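You operate a simulated robot arm through the tools that you are given. There is no shell and no other tool.

The job below is to be done with a simulated two-armed robot. You get a single attempt, and the scene is never put back.

JOB
Cancel STORE, pull zoom and shape down, and centre both blue knobs.
Fine: One press of STORE cancels it; the other faders and buttons stay.

It is judged by the outcome, as a careful person would: the job done as asked, and still so three seconds after it is handed in. It fails if anything else is knocked over, pushed out of place, dropped, spilled or broken.

ROBOT AND FRAMES
Two 7-joint arms with fingered hands on one trunk that stands fixed in place. Base frame: the origin is at the foot of the trunk, x ahead of it, y to its left, z up; the work surface is at about z = 840. Units: mm, rad, N and s.
The left shoulder is at [70, 171, 1302], the right one opposite. Each reaches about 1156 mm from its shoulder. Payload 5 kg a hand.
The tool frame of a hand sits at the grasp point between the pads (the TCP): z along the fingers, y along the line on which they close. The tips reach 43 mm beyond it. The gripper opens to 144 mm; its body begins 50 mm behind the TCP. The gripper is a hand of 5 fingers: y runs from the thumb to the fingers, the wrist lies at [-21, -124, -221] in the tool frame, and closing takes about 1.5 s.
Orientation is that of the tool frame in the base frame, as [roll, pitch, yaw] about the fixed x, y, z axes, in that order (R = Rz(yaw) Ry(pitch) Rx(roll)). With the fingers straight down and the wrist toward the robot, the tool's x, y and z point along [0, 1, 0], [1, 0, 0] and [0, 0, -1] of the base frame.

CONTROLS
- The arms move only by the tool nudge_tool. It takes "left_commands", "right_commands" or both (then of equal length, played together; a hand with none holds still); each is one flat list of numbers, 7 for each row, row after row: the shift along the tool's x, y, z in units of 250 mm (1.0 is 250 mm), then the turn, a rotation vector about the tool's x, y, z in units of 90 degrees (1.0 is 90 degrees), then the closure in counts, from 0 (fully open) to 255 (shut). In form: [dx, dy, dz, ax, ay, az, fingers, dx, dy, dz, ax, ay, az, fingers, ...]. A call has 1 to 20 rows; each row is the pose to reach, as a shift and turn from the pose commanded when the call began, along the tool's axes at that moment. A call with a number of a shift or a turn outside -1 to 1 is refused whole. A row lasts 0.2 s, in which the tool goes at most 50 mm and 0.15 rad; a call with a longer step from one row to the next is refused whole, and so is a gripper value outside its range. A pose out of reach is approached as far as the arm can. The call stops where the force on the tool passes 50 N (or 10 N more than at its start, if that is more) or the arm is blocked; 0.2 s more then pass. The fingers move at their own pace (about 45 mm/s each) and stop on an object; they squeeze with about 29 N. The grip force told is the motor's: it shows also when the fingers shut on nothing. Time passes only in rows, and 0.2 s behind the last, so rows that repeat a pose let the fingers close. It gives the time, the measured TCP pose, the force on the tool (base axes), the opening and the grip force at its end, in the units of the frame above (readings bear some noise), with the torque about the TCP (base axes, N m) and any sound that the robot's microphone picked up.
- Cameras (640 x 400 px; columns grow to the right, rows downward): "scene" is now at [99.6, -55.8, 1523.6]; the picture's right is [-0.71, -0.71, 0.00], its down [-0.45, 0.44, -0.78] and it looks along [0.55, -0.55, -0.63] (base axes); focal length 290 px, centre (320, 200). "left" rides on the left gripper at [-86, -108, -168] in its tool frame; the picture's right is [-0.80, -0.28, 0.53], its down [0.54, -0.73, 0.42] and it looks along [0.27, 0.63, 0.73] (tool axes); focal length 275 px, centre (320, 200). "right" rides on the right gripper at [86, -108, -168] in its tool frame; the picture's right is [-0.80, 0.28, -0.53], its down [-0.54, -0.73, 0.42] and it looks along [-0.27, 0.63, 0.73] (tool axes); focal length 275 px, centre (320, 200). There is no depth. A picture from a camera that has moved, and an enlarged one, comes with that camera's place and axes in the base frame and with its lens. The place of the scene camera against the robot may be out by one fixed shift of up to 18 mm in any direction.
- snapshot(camera): a new picture of that camera. No time passes.
- slide_trunk(by): slides the trunk up (or, below 0, down) by that many mm; the arms and the scene camera ride with it, the base frame stays. It gives what a move gives, with no picture.
- hand_shape(shape, hand): the hand has 5 fingers and takes this shape, open, in about a second: jaw (thumb against the fingers, like two jaws); tri (thumb and two fingers); tip (a fingertip pinch); poke (one finger out to press); point (the index stretched); flat (the hand flat); cup (the hand cupped); fist (a fist). The gripper value then closes the fingers along that shape, each until it touches; the sizes above hold for jaw. It gives what a move gives, with no picture.
- head_to(pan, tilt): turns the head with the scene camera to pan (to the left, within 1.501 rad either way) and tilt (down, from -0.506 to 1.204), counted from straight ahead of the robot. It gives what a move gives.
- close_up(camera, box): a new picture of the part [left, top, right, bottom] of that camera's present view, enlarged. No time passes.
- close_job(): hands the job in; it is judged then, once.

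Places have to be worked out from the pictures, the camera data and where the tool is seen. Open the grippers and draw the arms clear of the work before you hand the job in, unless the task says otherwise.

The tools are called after ">>>" by a JSON object that holds its "fn" and its "kwargs". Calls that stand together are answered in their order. nudge_tool: Moves the arms, as the interface text tells. Its arguments: {"type":"object","properties":{"left_commands":{"type":"array"},"right_commands":{"type":"array"}},"required":[]} The other tools are called the same way: slide_trunk (by) moves the trunk up or down; hand_shape (shape, hand) gives the hand a shape; head_to (pan, tilt) turns the head that bears the scene camera; snapshot (camera) takes a picture; close_up (camera, box) takes an enlarged picture of a part of a camera's view; close_job () hands the job in.

At the start:

```text
time_s: 0.0
left_position: [724.9, -90.5, 1292.9]
left_tool_rot: [-3.141, -0.002, 1.571]
left_force: [0.7, 0.2, 0.0]
left_torque: [0.04, 0.01, 0.03]
left_width: 143.8
left_gripper_force: 0.1
left_shape: jaw
right_position: [536.8, -626.8, 1126.9]
right_tool_rot: [3.141, 0.0, 1.572]
right_force: [-0.2, 0.1, -0.1]
right_torque: [-0.03, 0.04, -0.03]
right_width: 143.6
right_gripper_force: 0.0
right_shape: jaw
trunk travel left (down, up): [-400.0, 540.0]
head pan, tilt (commanded): [-0.782, 0.679]
```

scene: 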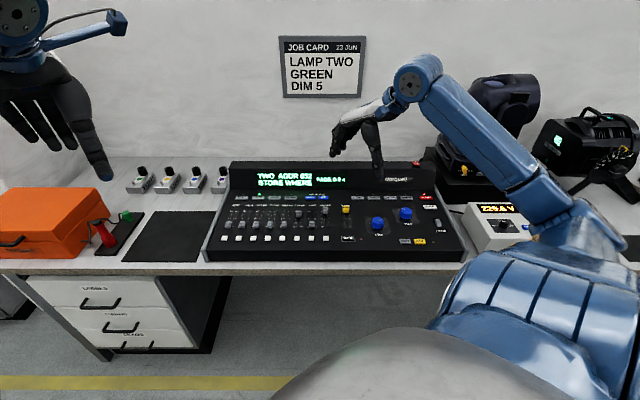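
right: 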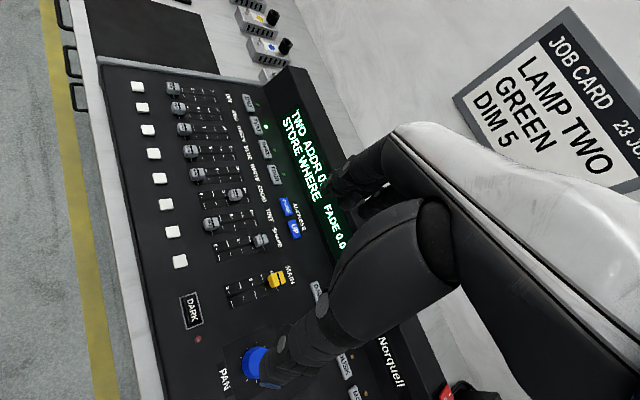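
left: 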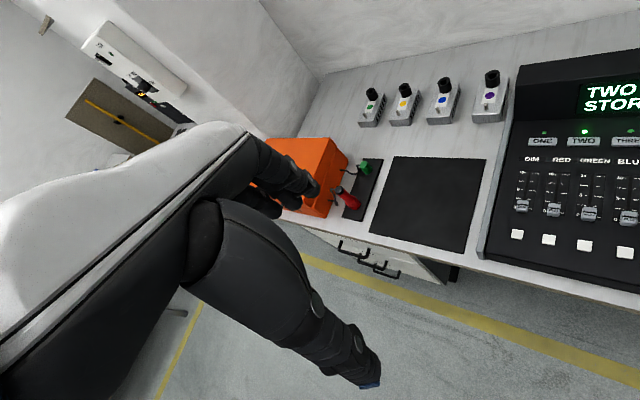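

The scene shows a lighting console with faders, blue knobs and a STORE button. I'll enlarge the console to read its labels before moving anything.

>>> {"fn": "close_up", "kwargs": {"camera": "scene", "box": [200, 150, 340, 270]}}

>>> {"fn": "close_up", "kwargs": {"camera": "scene", "box": [330, 150, 470, 270]}}

>>> {"fn": "close_up", "kwargs": {"camera": "right", "box": [100, 60, 360, 260]}}

>>> {"fn": "close_up", "kwargs": {"camera": "right", "box": [160, 220, 480, 400]}}

```text
3.33 times, centred on (270, 210) of scene
camera zoom: at [99.6, -55.8, 1523.6], right [-0.71, -0.71, 0.0], down [-0.45, 0.44, -0.78], along [0.55, -0.55, -0.63], focal length 966 px, centre (487, 167)
```

zoom: 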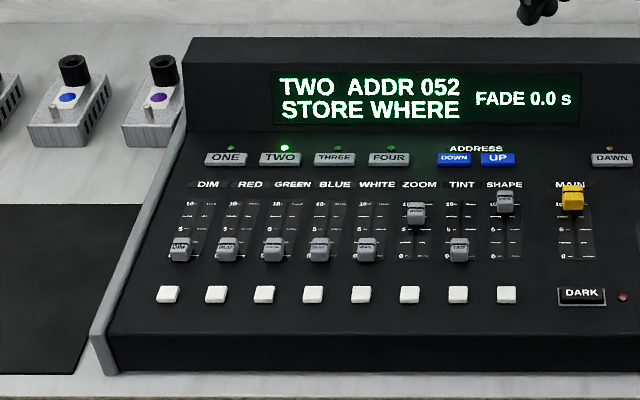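

```text
3.33 times, centred on (400, 210) of scene
camera zoom: at [99.6, -55.8, 1523.6], right [-0.71, -0.71, 0.0], down [-0.45, 0.44, -0.78], along [0.55, -0.55, -0.63], focal length 966 px, centre (53, 167)
```

zoom: 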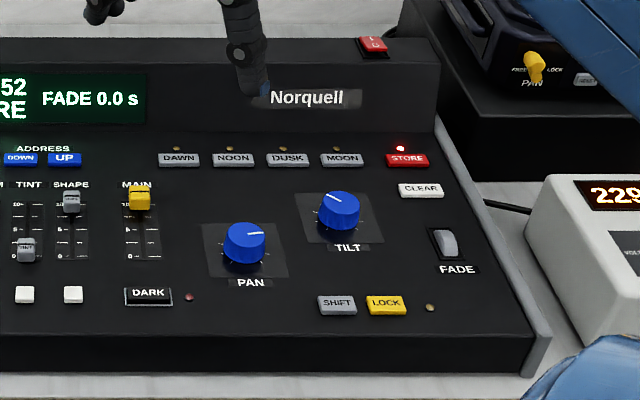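

```text
2.00 times, centred on (230, 160) of right
camera zoom: at [427.4, -539.5, 1293.6], right [0.28, -0.8, 0.53], down [-0.73, -0.54, -0.42], along [0.63, -0.27, -0.73], focal length 551 px, centre (500, 280)
```

zoom: 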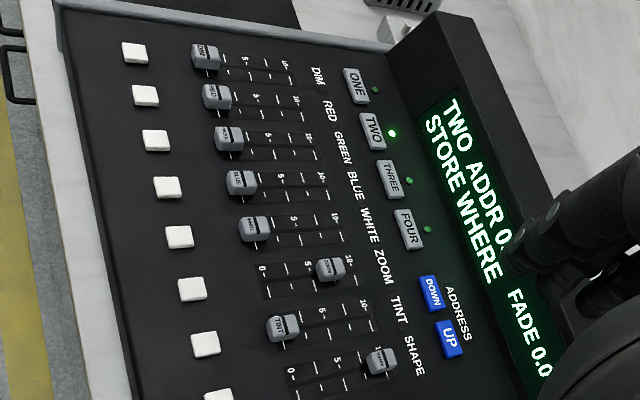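

```text
2.00 times, centred on (320, 310) of right
camera zoom: at [427.4, -539.5, 1293.6], right [0.28, -0.8, 0.53], down [-0.73, -0.54, -0.42], along [0.63, -0.27, -0.73], focal length 551 px, centre (320, -20)
```

zoom: 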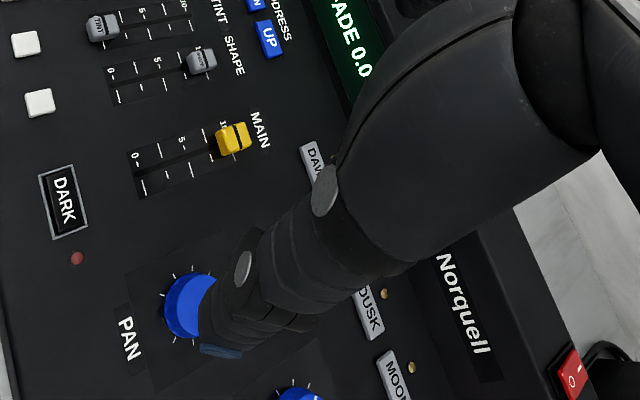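

The display reads STORE WHERE and the STORE LED is red, so STORE is armed. ZOOM is near 8 and SHAPE near 10. I'll look closer at the knobs, STORE and the fader caps.

>>> {"fn": "close_up", "kwargs": {"camera": "scene", "box": [360, 195, 425, 245]}}

>>> {"fn": "close_up", "kwargs": {"camera": "scene", "box": [395, 185, 460, 225]}}

>>> {"fn": "close_up", "kwargs": {"camera": "scene", "box": [280, 195, 345, 245]}}

>>> {"fn": "hand_shape", "kwargs": {"shape": "poke", "hand": "right"}}

```text
8.00 times, centred on (392, 220) of scene
camera zoom: at [99.6, -55.8, 1523.6], right [-0.71, -0.71, 0.0], down [-0.45, 0.44, -0.78], along [0.55, -0.55, -0.63], focal length 2319 px, centre (-260, 40)
```

zoom: 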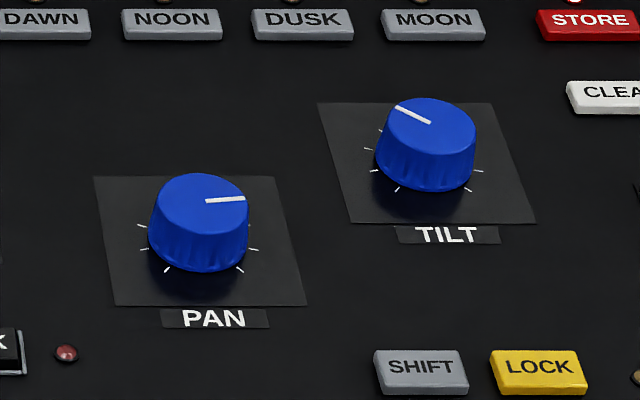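

```text
9.85 times, centred on (428, 205) of scene
camera zoom: at [99.6, -55.8, 1523.6], right [-0.71, -0.71, 0.0], down [-0.45, 0.44, -0.78], along [0.55, -0.55, -0.63], focal length 2854 px, centre (-738, 151)
```

zoom: 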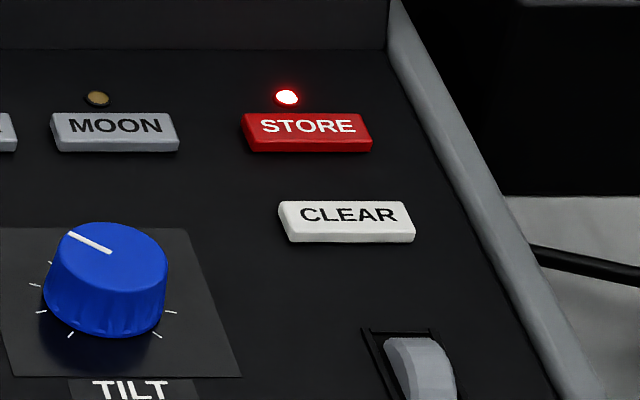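

```text
8.00 times, centred on (312, 220) of scene
camera zoom: at [99.6, -55.8, 1523.6], right [-0.71, -0.71, 0.0], down [-0.45, 0.44, -0.78], along [0.55, -0.55, -0.63], focal length 2319 px, centre (380, 40)
```

zoom: 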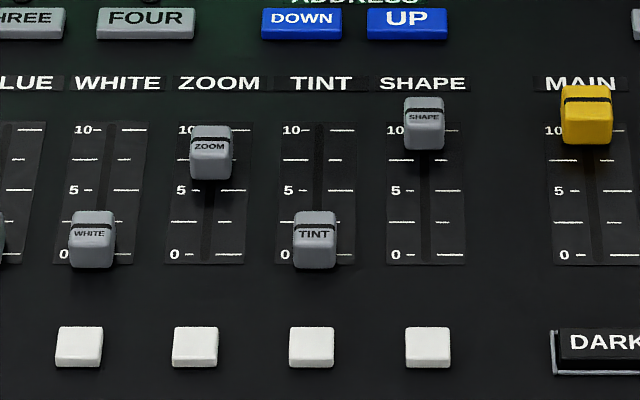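

```text
time_s: 0.9
left_position: [725.8, -90.4, 1293.1]
left_tool_rot: [3.141, 0.0, 1.572]
left_force: [-0.3, 0.3, -0.3]
left_torque: [0.02, -0.04, 0.02]
left_width: 143.7
left_gripper_force: 0.0
left_shape: jaw
right_position: [535.9, -626.3, 1127.0]
right_tool_rot: [-3.141, 0.0, 1.572]
right_force: [-1.4, 0.0, 0.3]
right_torque: [0.03, -0.04, -0.02]
right_width: 0.0
right_gripper_force: 0.1
right_shape: poke
trunk travel left (down, up): [-400.0, 540.0]
head pan, tilt (commanded): [-0.782, 0.679]
```

PAN's pointer sits at about 3 o'clock and TILT's at about 10 o'clock. Both need turning to 12. I'll check what the poke shape looks like.

>>> {"fn": "snapshot", "kwargs": {"camera": "scene"}}

>>> {"fn": "snapshot", "kwargs": {"camera": "right"}}

>>> {"fn": "close_up", "kwargs": {"camera": "scene", "box": [320, 90, 420, 200]}}

```text
taken
camera scene: at [99.7, -55.9, 1523.6], right [-0.71, -0.71, 0.0], down [-0.45, 0.44, -0.78], along [0.55, -0.55, -0.63], focal length 290 px, centre (320, 200)
```

scene: 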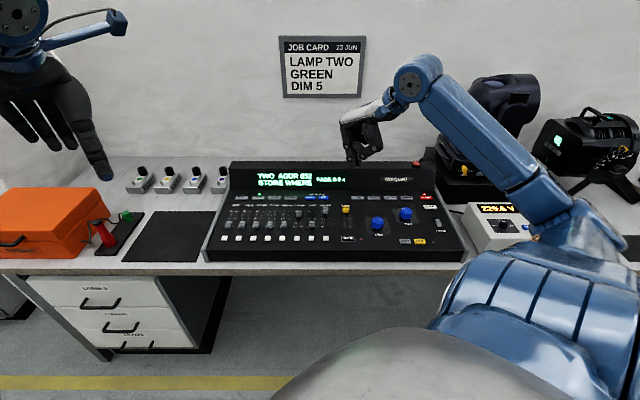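

```text
taken
camera right: at [427.5, -539.4, 1293.5], right [0.28, -0.8, 0.53], down [-0.73, -0.54, -0.42], along [0.63, -0.27, -0.73], focal length 275 px, centre (320, 200)
```

right: 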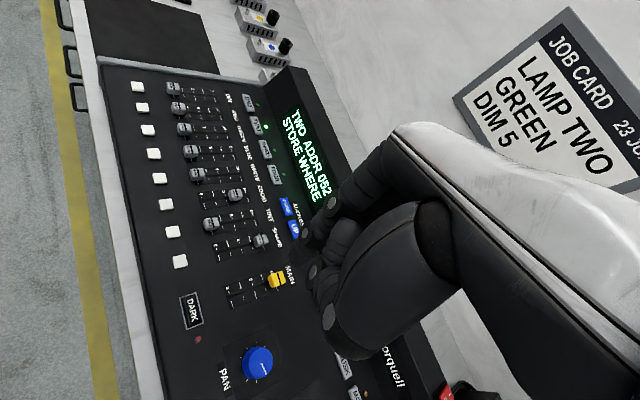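

```text
3.64 times, centred on (370, 145) of scene
camera zoom: at [99.7, -55.9, 1523.6], right [-0.71, -0.71, 0.0], down [-0.45, 0.44, -0.78], along [0.55, -0.55, -0.63], focal length 1054 px, centre (138, 400)
```

zoom: 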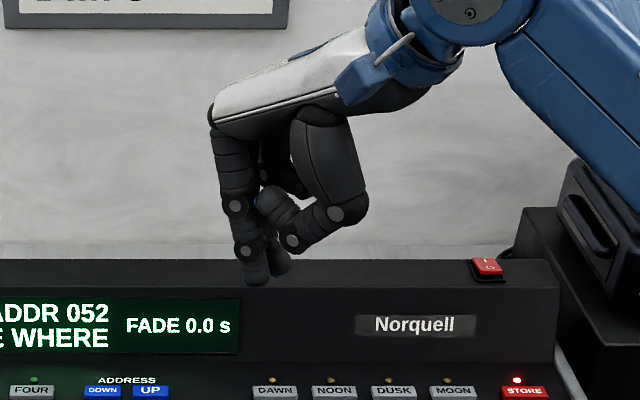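

The index finger is extended and the others are curled. I'll zoom in on the fingertip in the right camera to find it in the tool frame.

>>> {"fn": "close_up", "kwargs": {"camera": "right", "box": [230, 150, 430, 350]}}

>>> {"fn": "close_up", "kwargs": {"camera": "scene", "box": [335, 110, 395, 180]}}

>>> {"fn": "snapshot", "kwargs": {"camera": "left"}}

```text
2.00 times, centred on (330, 250) of right
camera zoom: at [427.5, -539.4, 1293.5], right [0.28, -0.8, 0.53], down [-0.73, -0.54, -0.42], along [0.63, -0.27, -0.73], focal length 551 px, centre (300, 100)
```

zoom: 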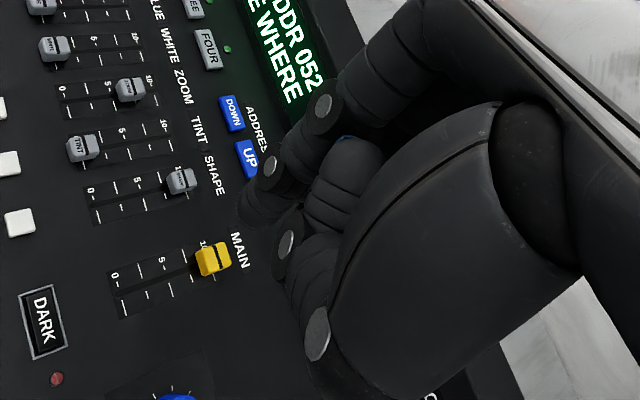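

```text
5.71 times, centred on (365, 145) of scene
camera zoom: at [99.7, -55.9, 1523.6], right [-0.71, -0.71, 0.0], down [-0.45, 0.44, -0.78], along [0.55, -0.55, -0.63], focal length 1656 px, centre (63, 514)
```

zoom: 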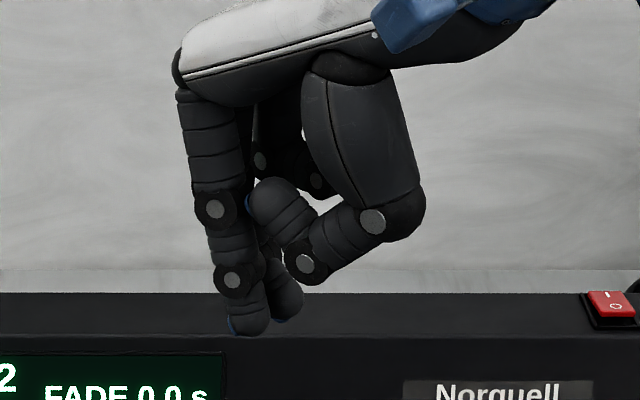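

```text
taken
camera left: at [615.8, -177.9, 1460.5], right [-0.28, -0.8, -0.53], down [-0.73, 0.54, -0.42], along [0.63, 0.27, -0.73], focal length 275 px, centre (320, 200)
```

left: 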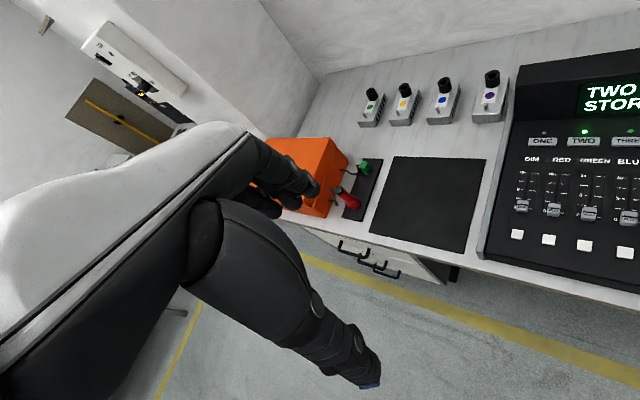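

The poke shape leaves a second fingertip close to the index. I'll try "point" and compare which finger sticks out more clearly.

>>> {"fn": "hand_shape", "kwargs": {"shape": "point", "hand": "right"}}

>>> {"fn": "close_up", "kwargs": {"camera": "scene", "box": [325, 100, 405, 190]}}

>>> {"fn": "close_up", "kwargs": {"camera": "right", "box": [230, 150, 430, 350]}}

```text
time_s: 1.8
left_position: [724.8, -90.4, 1293.2]
left_tool_rot: [-3.141, 0.0, 1.571]
left_force: [1.0, 0.1, -0.5]
left_torque: [0.0, -0.01, -0.01]
left_width: 143.6
left_gripper_force: 0.0
left_shape: jaw
right_position: [536.2, -626.9, 1127.6]
right_tool_rot: [-3.141, 0.002, 1.572]
right_force: [-0.1, -0.1, 0.2]
right_torque: [0.02, 0.0, 0.01]
right_width: 0.0
right_gripper_force: 0.1
right_shape: point
trunk travel left (down, up): [-400.0, 540.0]
head pan, tilt (commanded): [-0.782, 0.679]
```

```text
4.44 times, centred on (365, 145) of scene
camera zoom: at [99.6, -55.9, 1523.6], right [-0.71, -0.71, 0.0], down [-0.45, 0.44, -0.78], along [0.55, -0.55, -0.63], focal length 1288 px, centre (120, 444)
```

zoom: 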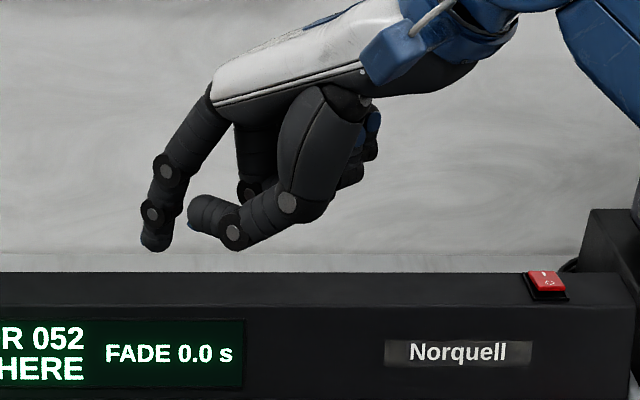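

```text
2.00 times, centred on (330, 250) of right
camera zoom: at [427.4, -539.5, 1293.6], right [0.28, -0.8, 0.53], down [-0.73, -0.54, -0.42], along [0.63, -0.27, -0.73], focal length 551 px, centre (300, 100)
```

zoom: 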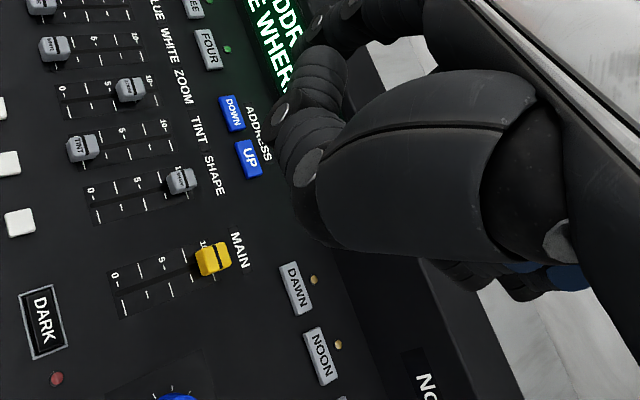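

Point curls the other fingers well away. I'll yaw the right hand 45° so its axes line up with the console (tool y away from the operator, tool x to the console's left). It stays high above the console while I do this.

>>> {"fn": "nudge_tool", "kwargs": {"right_commands": [0, 0, 0, 0, 0, 0.0833, 0, 0, 0, 0, 0, 0, 0.1667, 0, 0, 0, 0, 0, 0, 0.25, 0, 0, 0, 0, 0, 0, 0.3333, 0, 0, 0, 0, 0, 0, 0.4167, 0, 0, 0, 0, 0, 0, 0.5, 0, 0, 0, 0, 0, 0, 0.5, 0]}}

>>> {"fn": "snapshot", "kwargs": {"camera": "right"}}

>>> {"fn": "close_up", "kwargs": {"camera": "scene", "box": [305, 90, 405, 200]}}

```text
time_s: 3.4
left_position: [724.3, -91.2, 1292.7]
left_tool_rot: [3.14, 0.001, 1.57]
left_force: [-0.4, -0.1, 0.8]
left_torque: [0.03, -0.01, 0.02]
left_width: 144.0
left_gripper_force: 0.1
left_shape: jaw
right_position: [535.7, -625.8, 1127.6]
right_tool_rot: [3.141, -0.001, 0.785]
right_force: [0.2, -0.2, -0.3]
right_torque: [0.02, 0.03, 0.01]
right_width: 0.0
right_gripper_force: 0.0
right_shape: point
trunk travel left (down, up): [-400.0, 540.0]
head pan, tilt (commanded): [-0.782, 0.679]
```

```text
taken
camera right: at [519.2, -488.0, 1293.3], right [-0.36, -0.76, 0.53], down [-0.9, 0.13, -0.42], along [0.25, -0.63, -0.73], focal length 275 px, centre (320, 200)
```

right: 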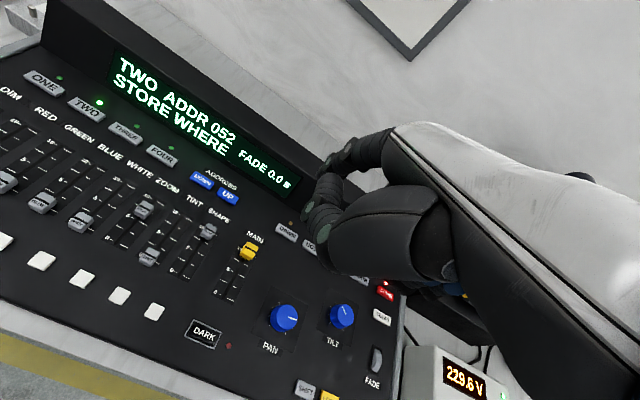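

```text
3.64 times, centred on (355, 145) of scene
camera zoom: at [99.3, -56.0, 1523.6], right [-0.71, -0.71, 0.0], down [-0.45, 0.44, -0.78], along [0.55, -0.55, -0.63], focal length 1054 px, centre (193, 400)
```

zoom: 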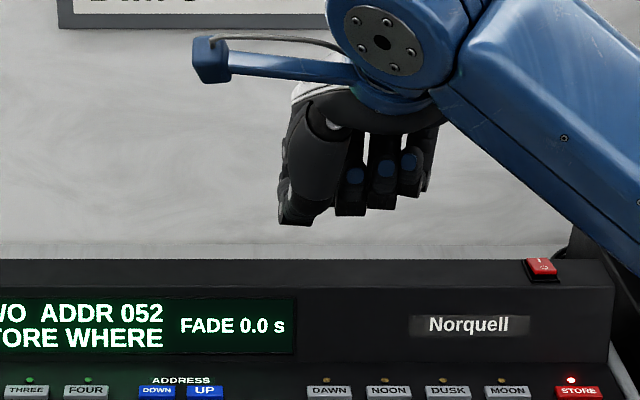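

The right wrist camera now sees most of the console. I'll enlarge this view so I can triangulate it against a second pose.

>>> {"fn": "close_up", "kwargs": {"camera": "right", "box": [80, 150, 260, 330]}}

>>> {"fn": "close_up", "kwargs": {"camera": "right", "box": [240, 220, 420, 400]}}

>>> {"fn": "close_up", "kwargs": {"camera": "right", "box": [260, 120, 480, 320]}}

```text
2.22 times, centred on (170, 240) of right
camera zoom: at [519.2, -488.0, 1293.3], right [-0.36, -0.76, 0.53], down [-0.9, 0.13, -0.42], along [0.25, -0.63, -0.73], focal length 612 px, centre (653, 111)
```

zoom: 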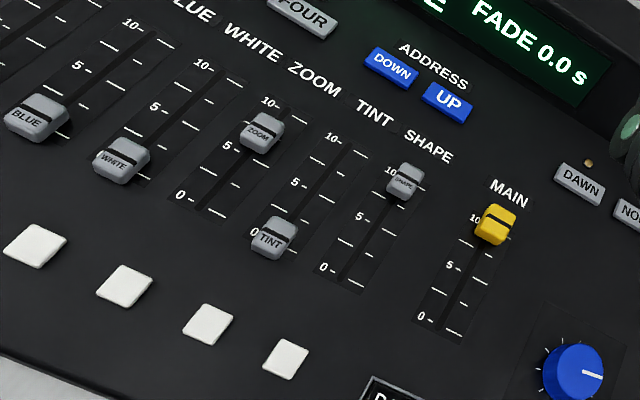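

```text
2.22 times, centred on (330, 310) of right
camera zoom: at [519.2, -488.0, 1293.3], right [-0.36, -0.76, 0.53], down [-0.9, 0.13, -0.42], along [0.25, -0.63, -0.73], focal length 612 px, centre (298, -44)
```

zoom: 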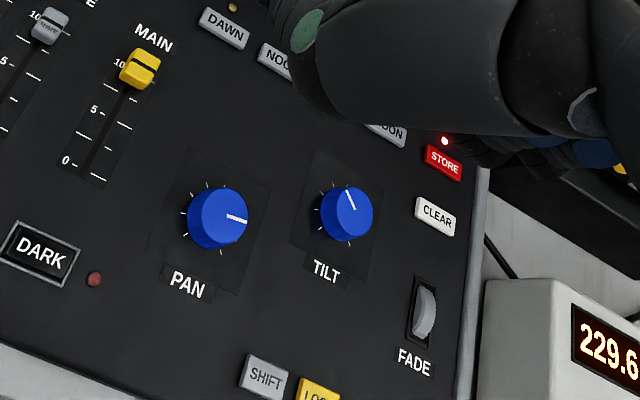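

```text
2.00 times, centred on (370, 220) of right
camera zoom: at [519.2, -488.0, 1293.3], right [-0.36, -0.76, 0.53], down [-0.9, 0.13, -0.42], along [0.25, -0.63, -0.73], focal length 551 px, centre (220, 160)
```

zoom: 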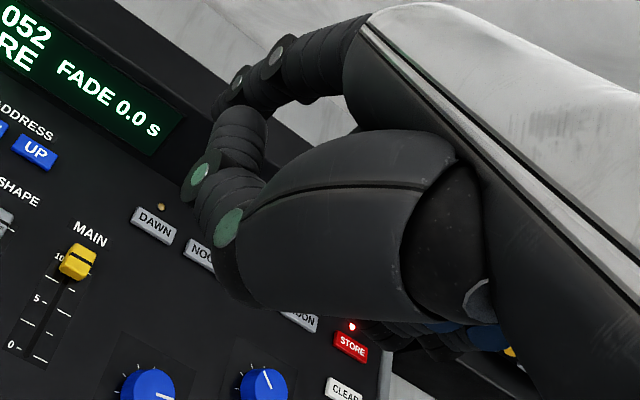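

The panel looks level, with button tops near z≈843 and STORE near base (436, -950). I'll put the hand back to poke and view it from this angle.

>>> {"fn": "hand_shape", "kwargs": {"shape": "poke", "hand": "right"}}

>>> {"fn": "close_up", "kwargs": {"camera": "scene", "box": [315, 100, 395, 180]}}

>>> {"fn": "close_up", "kwargs": {"camera": "right", "box": [260, 120, 480, 320]}}

```text
time_s: 4.3
left_position: [724.1, -91.3, 1293.3]
left_tool_rot: [3.141, 0.0, 1.571]
left_force: [0.5, 0.1, -0.3]
left_torque: [0.01, 0.03, 0.02]
left_width: 143.9
left_gripper_force: 0.1
left_shape: jaw
right_position: [535.8, -627.4, 1128.1]
right_tool_rot: [3.14, 0.0, 0.787]
right_force: [1.0, -0.5, 0.2]
right_torque: [0.01, -0.01, -0.02]
right_width: 0.0
right_gripper_force: 0.0
right_shape: poke
trunk travel left (down, up): [-400.0, 540.0]
head pan, tilt (commanded): [-0.782, 0.679]
```

```text
5.00 times, centred on (355, 140) of scene
camera zoom: at [99.8, -55.8, 1523.6], right [-0.71, -0.71, 0.0], down [-0.45, 0.44, -0.78], along [0.55, -0.55, -0.63], focal length 1449 px, centre (145, 500)
```

zoom: 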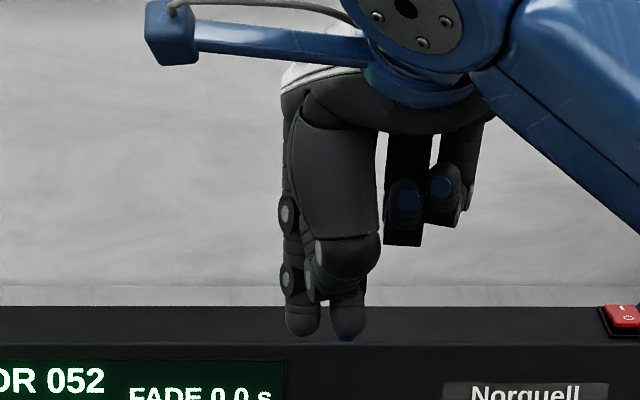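

```text
2.00 times, centred on (370, 220) of right
camera zoom: at [519.4, -487.7, 1293.2], right [-0.36, -0.76, 0.53], down [-0.9, 0.13, -0.42], along [0.25, -0.63, -0.73], focal length 551 px, centre (220, 160)
```

zoom: 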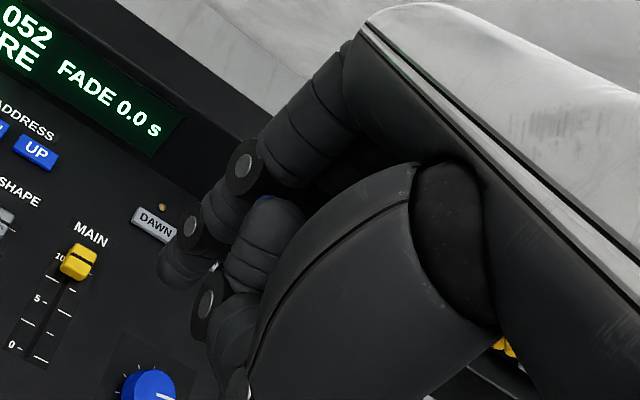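

Poke puts two fingers side by side, so "point" is the cleaner pressing tool. I'll switch back and pitch the hand about 27° so the index points straight down, clear of the thumb.

>>> {"fn": "hand_shape", "kwargs": {"shape": "point", "hand": "right"}}

>>> {"fn": "nudge_tool", "kwargs": {"right_commands": [0, 0, 0, 0.075, 0, 0, 0, 0, 0, 0, 0.15, 0, 0, 0, 0, 0, 0, 0.225, 0, 0, 0, 0, 0, 0, 0.3, 0, 0, 0, 0, 0, 0, 0.3, 0, 0, 0]}}

>>> {"fn": "close_up", "kwargs": {"camera": "scene", "box": [305, 90, 405, 190]}}

>>> {"fn": "snapshot", "kwargs": {"camera": "right"}}

```text
time_s: 5.2
left_position: [725.1, -91.1, 1291.8]
left_tool_rot: [-3.14, -0.001, 1.57]
left_force: [0.4, -0.2, 0.3]
left_torque: [-0.01, 0.02, 0.01]
left_width: 143.6
left_gripper_force: 0.0
left_shape: jaw
right_position: [536.4, -626.4, 1126.6]
right_tool_rot: [3.141, -0.001, 0.787]
right_force: [0.6, -0.2, 0.6]
right_torque: [-0.02, -0.01, 0.01]
right_width: 0.2
right_gripper_force: 0.0
right_shape: point
trunk travel left (down, up): [-400.0, 540.0]
head pan, tilt (commanded): [-0.782, 0.679]
```

```text
time_s: 6.4
left_position: [724.7, -90.2, 1292.4]
left_tool_rot: [3.14, -0.001, 1.571]
left_force: [0.7, 0.6, -0.3]
left_torque: [-0.02, -0.02, 0.0]
left_width: 143.6
left_gripper_force: 0.0
left_shape: jaw
right_position: [534.9, -626.4, 1126.3]
right_tool_rot: [-2.669, 0.0, 0.784]
right_force: [-0.4, 0.3, -0.2]
right_torque: [-0.02, -0.02, -0.01]
right_width: 0.0
right_gripper_force: 0.0
right_shape: point
trunk travel left (down, up): [-400.0, 540.0]
head pan, tilt (commanded): [-0.782, 0.679]
```

```text
4.00 times, centred on (355, 140) of scene
camera zoom: at [99.2, -55.7, 1523.6], right [-0.71, -0.71, 0.0], down [-0.45, 0.44, -0.78], along [0.55, -0.55, -0.63], focal length 1159 px, centre (180, 440)
```

zoom: 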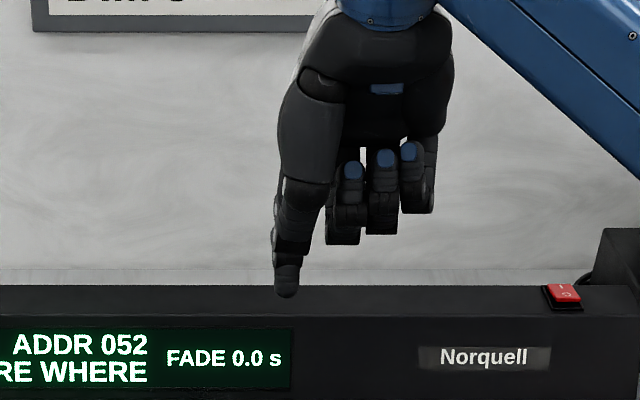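

```text
taken
camera right: at [582.1, -549.8, 1324.4], right [-0.21, -0.91, 0.35], down [-0.98, 0.21, -0.05], along [-0.03, -0.35, -0.94], focal length 275 px, centre (320, 200)
```

right: 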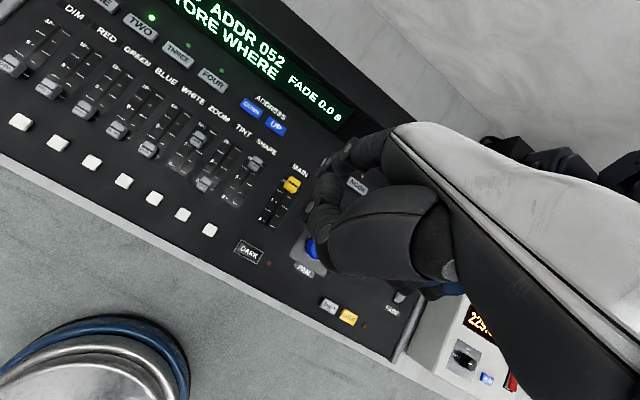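

The index now points nearly straight down in the scene view. I'll zoom both cameras on the fingertip to fix its place in the tool frame.

>>> {"fn": "close_up", "kwargs": {"camera": "right", "box": [270, 120, 390, 290]}}

>>> {"fn": "close_up", "kwargs": {"camera": "scene", "box": [330, 140, 370, 170]}}

```text
2.35 times, centred on (330, 205) of right
camera zoom: at [582.1, -549.8, 1324.4], right [-0.21, -0.91, 0.35], down [-0.98, 0.21, -0.05], along [-0.03, -0.35, -0.94], focal length 648 px, centre (296, 188)
```

zoom: 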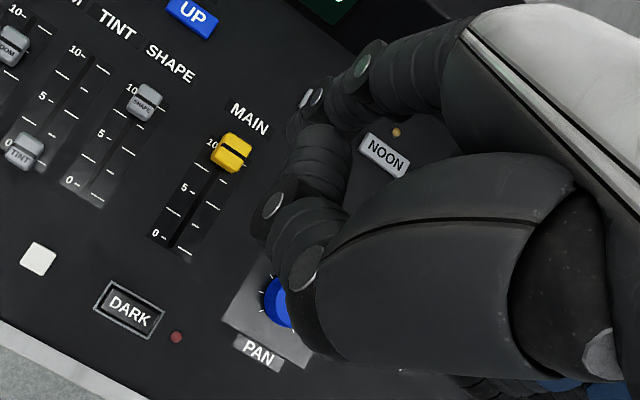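

```text
13.33 times, centred on (350, 155) of scene
camera zoom: at [99.2, -55.7, 1523.6], right [-0.71, -0.71, 0.0], down [-0.45, 0.44, -0.78], along [0.55, -0.55, -0.63], focal length 3864 px, centre (-80, 800)
```

zoom: 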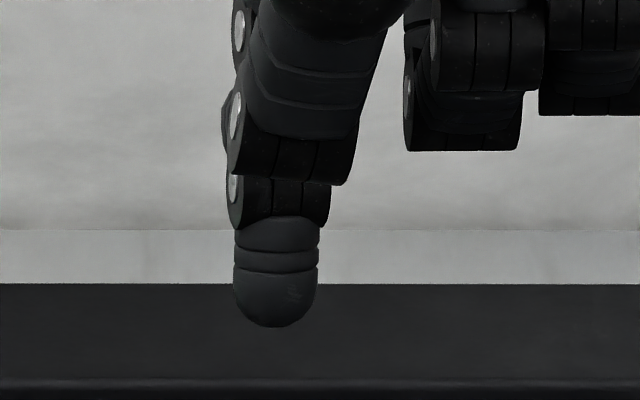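

The fingertip works out at about (20, 98, 37) in the tool frame, near z≈1048 now. I'll carry the hand toward STORE in two stages, staying well above the console.

>>> {"fn": "nudge_tool", "kwargs": {"right_commands": [-0.128, 0.0539, 0.0264, 0, 0, 0, 0, -0.256, 0.1077, 0.0528, 0, 0, 0, 0, -0.384, 0.1616, 0.0793, 0, 0, 0, 0, -0.512, 0.2154, 0.1057, 0, 0, 0, 0, -0.64, 0.2693, 0.1321, 0, 0, 0, 0]}}

>>> {"fn": "nudge_tool", "kwargs": {"right_commands": [-0.128, 0.0539, 0.0264, 0, 0, 0, 0, -0.256, 0.1077, 0.0528, 0, 0, 0, 0, -0.384, 0.1616, 0.0793, 0, 0, 0, 0, -0.512, 0.2154, 0.1057, 0, 0, 0, 0, -0.64, 0.2693, 0.1321, 0, 0, 0, 0]}}

>>> {"fn": "snapshot", "kwargs": {"camera": "scene"}}

>>> {"fn": "snapshot", "kwargs": {"camera": "right"}}

>>> {"fn": "close_up", "kwargs": {"camera": "scene", "box": [390, 130, 480, 220]}}

```text
time_s: 7.6
left_position: [723.6, -91.4, 1293.4]
left_tool_rot: [-3.141, 0.0, 1.572]
left_force: [-1.3, 0.2, 0.7]
left_torque: [0.05, -0.01, -0.03]
left_width: 143.7
left_gripper_force: 0.0
left_shape: jaw
right_position: [453.8, -772.9, 1067.7]
right_tool_rot: [-2.67, 0.0, 0.788]
right_force: [-0.1, -0.6, 0.7]
right_torque: [0.06, 0.01, -0.02]
right_width: 0.0
right_gripper_force: 0.1
right_shape: point
trunk travel left (down, up): [-400.0, 540.0]
head pan, tilt (commanded): [-0.782, 0.679]
```

```text
time_s: 8.8
left_position: [724.7, -92.0, 1293.8]
left_tool_rot: [-3.141, -0.001, 1.57]
left_force: [-0.4, -0.8, 1.0]
left_torque: [0.01, 0.0, 0.01]
left_width: 143.7
left_gripper_force: 0.1
left_shape: jaw
right_position: [373.7, -916.8, 1007.7]
right_tool_rot: [-2.67, 0.0, 0.787]
right_force: [-0.7, -0.6, 0.7]
right_torque: [0.03, 0.03, -0.03]
right_width: 0.2
right_gripper_force: 0.0
right_shape: point
trunk travel left (down, up): [-400.0, 540.0]
head pan, tilt (commanded): [-0.782, 0.679]
```

```text
taken
camera scene: at [99.3, -56.9, 1523.6], right [-0.71, -0.71, 0.0], down [-0.45, 0.44, -0.78], along [0.55, -0.55, -0.63], focal length 290 px, centre (320, 200)
```

scene: 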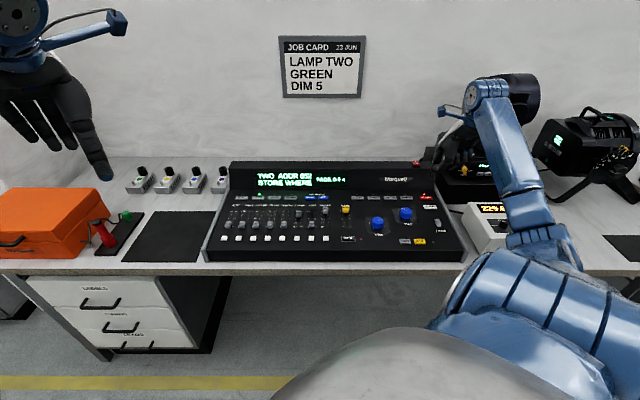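

```text
taken
camera right: at [419.5, -840.2, 1204.3], right [-0.21, -0.91, 0.35], down [-0.98, 0.21, -0.05], along [-0.03, -0.35, -0.94], focal length 275 px, centre (320, 200)
```

right: 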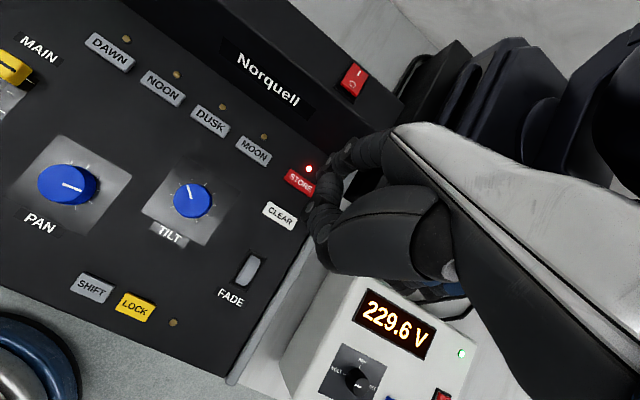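

```text
4.44 times, centred on (435, 175) of scene
camera zoom: at [99.3, -56.9, 1523.6], right [-0.71, -0.71, 0.0], down [-0.45, 0.44, -0.78], along [0.55, -0.55, -0.63], focal length 1288 px, centre (-191, 311)
```

zoom: 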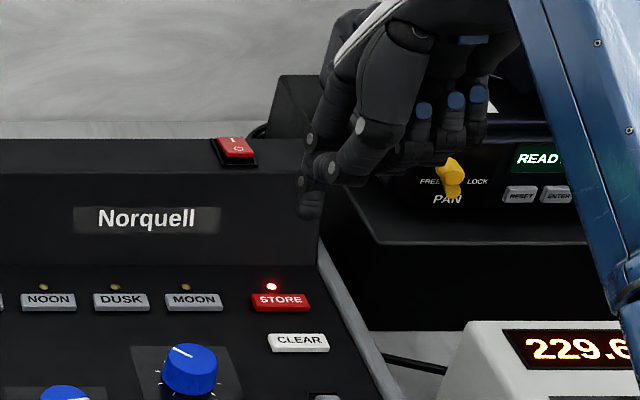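

The tip hangs about 88 mm above STORE, within a few mm of its centre in both cameras (STORE at l≈-364, a≈982, top z≈842). I'll lower it 60 mm and look again.

>>> {"fn": "nudge_tool", "kwargs": {"right_commands": [0, 0.0363, 0.0713, 0, 0, 0, 0, 0, 0.0727, 0.1425, 0, 0, 0, 0, 0, 0.109, 0.2138, 0, 0, 0, 0, 0, 0.109, 0.2138, 0, 0, 0, 0]}}

>>> {"fn": "close_up", "kwargs": {"camera": "scene", "box": [400, 160, 460, 210]}}

>>> {"fn": "close_up", "kwargs": {"camera": "right", "box": [240, 120, 380, 260]}}

```text
time_s: 9.8
left_position: [724.4, -90.6, 1293.9]
left_tool_rot: [3.141, -0.001, 1.57]
left_force: [0.3, -0.3, -0.1]
left_torque: [0.0, -0.02, -0.05]
left_width: 143.8
left_gripper_force: 0.1
left_shape: jaw
right_position: [374.9, -917.7, 948.2]
right_tool_rot: [-2.67, 0.0, 0.788]
right_force: [0.4, 0.3, -0.1]
right_torque: [0.02, 0.02, -0.02]
right_width: 0.0
right_gripper_force: 0.0
right_shape: point
trunk travel left (down, up): [-400.0, 540.0]
head pan, tilt (commanded): [-0.782, 0.679]
```

```text
8.00 times, centred on (430, 185) of scene
camera zoom: at [99.5, -55.9, 1523.6], right [-0.71, -0.71, 0.0], down [-0.45, 0.44, -0.78], along [0.55, -0.55, -0.63], focal length 2319 px, centre (-560, 320)
```

zoom: 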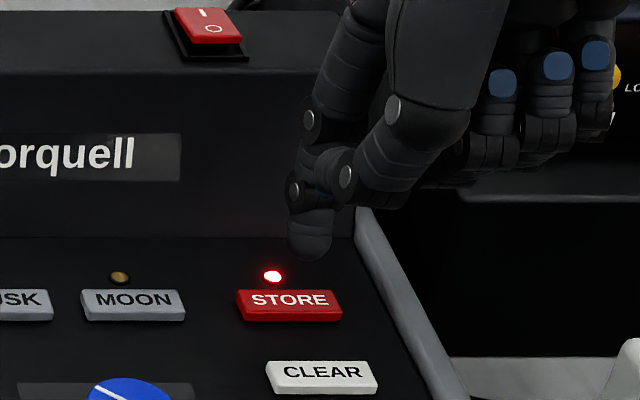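

```text
2.86 times, centred on (310, 190) of right
camera zoom: at [420.3, -840.5, 1146.0], right [-0.21, -0.91, 0.35], down [-0.98, 0.21, -0.05], along [-0.03, -0.35, -0.94], focal length 786 px, centre (349, 229)
```

zoom: 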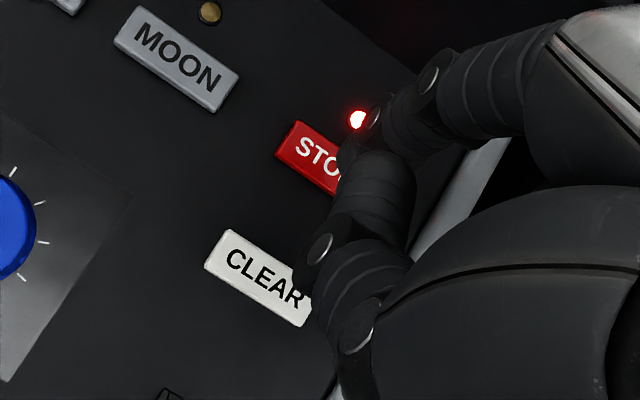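

Both cameras put the fingertip over STORE, about 30 mm above it and perhaps 3 mm too near the operator. I'll correct that, come down 22 mm and look again.

>>> {"fn": "nudge_tool", "kwargs": {"right_commands": [0, 0.0252, 0.0231, 0, 0, 0, 0, 0, 0.0397, 0.0516, 0, 0, 0, 0, 0, 0.0506, 0.073, 0, 0, 0, 0, 0, 0.0506, 0.073, 0, 0, 0, 0]}}

>>> {"fn": "close_up", "kwargs": {"camera": "scene", "box": [410, 170, 450, 205]}}

>>> {"fn": "close_up", "kwargs": {"camera": "right", "box": [280, 140, 360, 220]}}

```text
time_s: 10.8
left_position: [725.7, -91.2, 1292.4]
left_tool_rot: [-3.142, 0.0, 1.57]
left_force: [0.4, -0.7, -0.5]
left_torque: [-0.01, 0.0, -0.02]
left_width: 143.7
left_gripper_force: 0.1
left_shape: jaw
right_position: [376.2, -918.3, 925.2]
right_tool_rot: [-2.671, 0.0, 0.785]
right_force: [0.4, -0.7, -1.2]
right_torque: [-0.03, 0.0, 0.0]
right_width: 0.0
right_gripper_force: 0.1
right_shape: point
trunk travel left (down, up): [-400.0, 540.0]
head pan, tilt (commanded): [-0.782, 0.679]
```

```text
11.43 times, centred on (430, 188) of scene
camera zoom: at [99.6, -55.9, 1523.6], right [-0.71, -0.71, 0.0], down [-0.45, 0.44, -0.78], along [0.55, -0.55, -0.63], focal length 3312 px, centre (-937, 343)
```

zoom: 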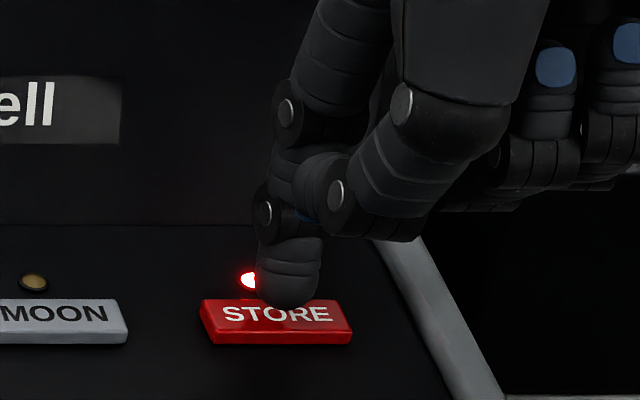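

```text
5.00 times, centred on (320, 180) of right
camera zoom: at [421.8, -841.9, 1123.1], right [-0.21, -0.91, 0.35], down [-0.98, 0.21, -0.05], along [-0.03, -0.35, -0.94], focal length 1376 px, centre (320, 300)
```

zoom: 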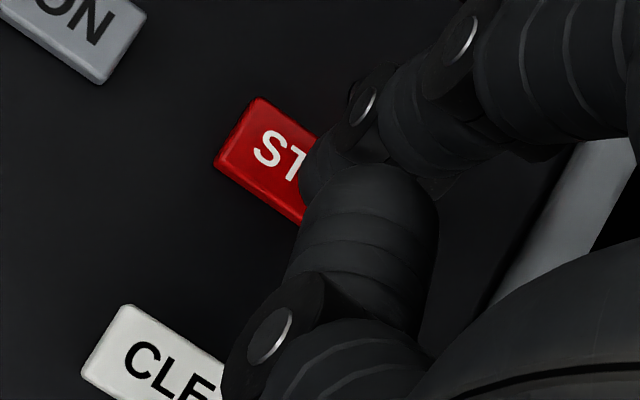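

The tip hovers about 8 mm over the red cap, well centred left to right. I'll descend 7 mm in small steps and read the force.

>>> {"fn": "nudge_tool", "kwargs": {"right_commands": [0, 0.0126, 0.0071, 0, 0, 0, 0, 0, 0.0162, 0.0142, 0, 0, 0, 0, 0, 0.0198, 0.0213, 0, 0, 0, 0, 0, 0.0198, 0.0213, 0, 0, 0, 0]}}

>>> {"fn": "close_up", "kwargs": {"camera": "scene", "box": [410, 170, 450, 205]}}

```text
time_s: 11.8
left_position: [725.5, -90.3, 1292.5]
left_tool_rot: [3.141, 0.0, 1.571]
left_force: [0.8, 0.2, 0.3]
left_torque: [0.01, 0.0, -0.01]
left_width: 143.4
left_gripper_force: 0.0
left_shape: jaw
right_position: [377.4, -919.6, 918.6]
right_tool_rot: [-2.67, -0.001, 0.786]
right_force: [0.7, -0.4, 1.9]
right_torque: [-0.09, -0.11, 0.02]
right_width: 136.6
right_gripper_force: 0.0
right_shape: point
trunk travel left (down, up): [-400.0, 540.0]
head pan, tilt (commanded): [-0.782, 0.679]
heard: click
```

```text
11.43 times, centred on (430, 188) of scene
camera zoom: at [99.5, -55.6, 1523.6], right [-0.71, -0.71, 0.0], down [-0.45, 0.44, -0.78], along [0.55, -0.55, -0.63], focal length 3312 px, centre (-937, 343)
```

zoom: 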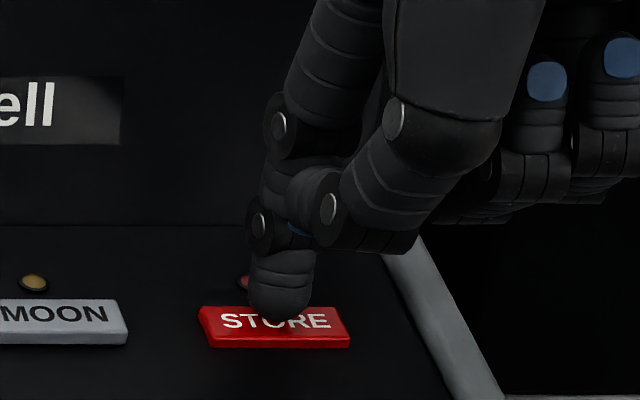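

I heard one click and the STORE LED went dark, so the single press registered. I'll lift straight up and confirm on the display.

>>> {"fn": "nudge_tool", "kwargs": {"right_commands": [0, -0.0182, -0.0356, 0, 0, 0, 0, 0, -0.0727, -0.1426, 0, 0, 0, 0, 0, -0.1453, -0.2851, 0, 0, 0, 0, 0, -0.1453, -0.2851, 0, 0, 0, 0]}}

>>> {"fn": "snapshot", "kwargs": {"camera": "scene"}}

>>> {"fn": "close_up", "kwargs": {"camera": "scene", "box": [200, 150, 340, 270]}}

>>> {"fn": "close_up", "kwargs": {"camera": "scene", "box": [330, 150, 470, 270]}}

```text
time_s: 12.8
left_position: [724.8, -91.7, 1292.1]
left_tool_rot: [-3.141, 0.0, 1.57]
left_force: [0.0, -1.0, -0.4]
left_torque: [0.01, 0.01, -0.04]
left_width: 143.7
left_gripper_force: 0.0
left_shape: jaw
right_position: [376.9, -922.4, 999.6]
right_tool_rot: [-2.671, -0.001, 0.784]
right_force: [-0.1, -1.0, -0.5]
right_torque: [0.02, 0.04, 0.0]
right_width: 0.0
right_gripper_force: 0.1
right_shape: point
trunk travel left (down, up): [-400.0, 540.0]
head pan, tilt (commanded): [-0.782, 0.679]
```

```text
taken
camera scene: at [99.8, -56.6, 1523.5], right [-0.71, -0.71, 0.0], down [-0.45, 0.44, -0.78], along [0.55, -0.55, -0.63], focal length 290 px, centre (320, 200)
```

scene: 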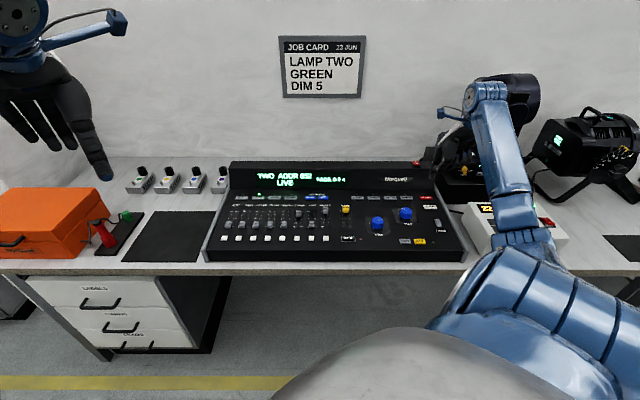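

```text
3.33 times, centred on (270, 210) of scene
camera zoom: at [99.8, -56.6, 1523.5], right [-0.71, -0.71, 0.0], down [-0.45, 0.44, -0.78], along [0.55, -0.55, -0.63], focal length 966 px, centre (487, 167)
```

zoom: 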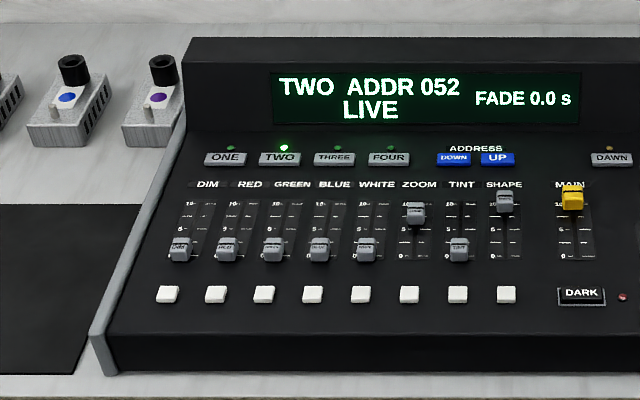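

```text
3.33 times, centred on (400, 210) of scene
camera zoom: at [99.8, -56.6, 1523.5], right [-0.71, -0.71, 0.0], down [-0.45, 0.44, -0.78], along [0.55, -0.55, -0.63], focal length 966 px, centre (53, 167)
```

zoom: 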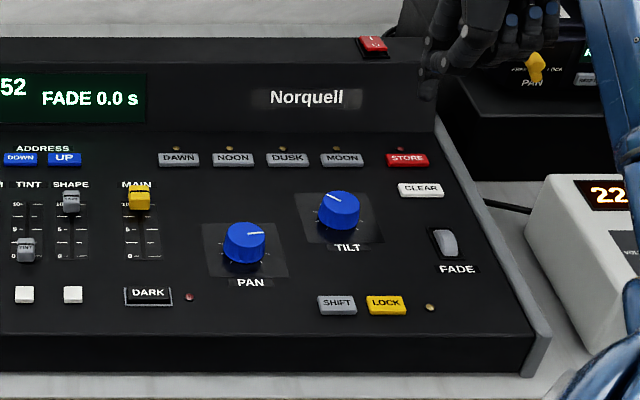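

The display now reads LIVE and every other control is where it was. Next is SHAPE: its slot is at l≈20, with the cap near a≈907. I'll carry the finger over to just behind that cap, staying high.

>>> {"fn": "nudge_tool", "kwargs": {"right_commands": [0.1552, -0.0207, 0.0016, 0, 0, 0, 0, 0.3104, -0.0415, 0.0032, 0, 0, 0, 0, 0.4656, -0.0622, 0.0048, 0, 0, 0, 0, 0.6208, -0.083, 0.0064, 0, 0, 0, 0, 0.776, -0.1037, 0.008, 0, 0, 0, 0]}}

>>> {"fn": "nudge_tool", "kwargs": {"right_commands": [0.1552, -0.0207, 0.0016, 0, 0, 0, 0, 0.3104, -0.0415, 0.0032, 0, 0, 0, 0, 0.4656, -0.0622, 0.0048, 0, 0, 0, 0, 0.6208, -0.083, 0.0064, 0, 0, 0, 0, 0.776, -0.1037, 0.008, 0, 0, 0, 0]}}

>>> {"fn": "close_up", "kwargs": {"camera": "scene", "box": [270, 140, 370, 240]}}

>>> {"fn": "snapshot", "kwargs": {"camera": "right"}}

```text
time_s: 14.0
left_position: [725.2, -90.9, 1292.9]
left_tool_rot: [-3.139, 0.002, 1.57]
left_force: [0.5, 0.3, -0.4]
left_torque: [-0.01, -0.02, 0.01]
left_width: 143.9
left_gripper_force: 0.0
left_shape: jaw
right_position: [497.4, -765.1, 1010.4]
right_tool_rot: [-2.67, 0.002, 0.782]
right_force: [0.5, 0.2, 0.1]
right_torque: [-0.04, 0.0, -0.01]
right_width: 136.4
right_gripper_force: 0.1
right_shape: point
trunk travel left (down, up): [-400.0, 540.0]
head pan, tilt (commanded): [-0.782, 0.679]
```

```text
time_s: 15.2
left_position: [725.5, -90.6, 1291.4]
left_tool_rot: [-3.141, -0.001, 1.572]
left_force: [0.2, 0.3, 0.4]
left_torque: [-0.01, 0.01, -0.01]
left_width: 143.6
left_gripper_force: 0.1
left_shape: jaw
right_position: [618.3, -610.7, 1019.3]
right_tool_rot: [-2.671, 0.003, 0.785]
right_force: [0.3, -0.7, 0.2]
right_torque: [0.01, 0.0, 0.02]
right_width: 136.3
right_gripper_force: 0.0
right_shape: point
trunk travel left (down, up): [-400.0, 540.0]
head pan, tilt (commanded): [-0.782, 0.679]
```

```text
4.00 times, centred on (320, 190) of scene
camera zoom: at [101.1, -54.7, 1523.5], right [-0.71, -0.71, 0.0], down [-0.45, 0.44, -0.78], along [0.55, -0.55, -0.63], focal length 1159 px, centre (320, 240)
```

zoom: 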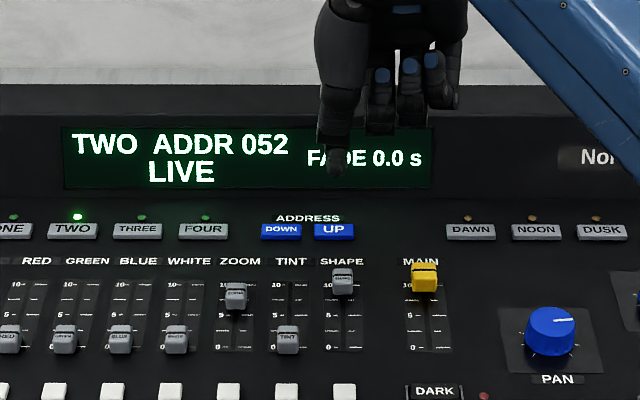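

```text
taken
camera right: at [663.6, -533.6, 1215.7], right [-0.21, -0.91, 0.35], down [-0.98, 0.21, -0.05], along [-0.03, -0.35, -0.94], focal length 275 px, centre (320, 200)
```

right: 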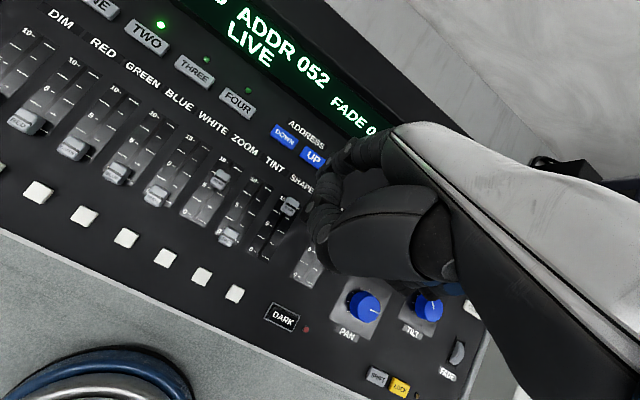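

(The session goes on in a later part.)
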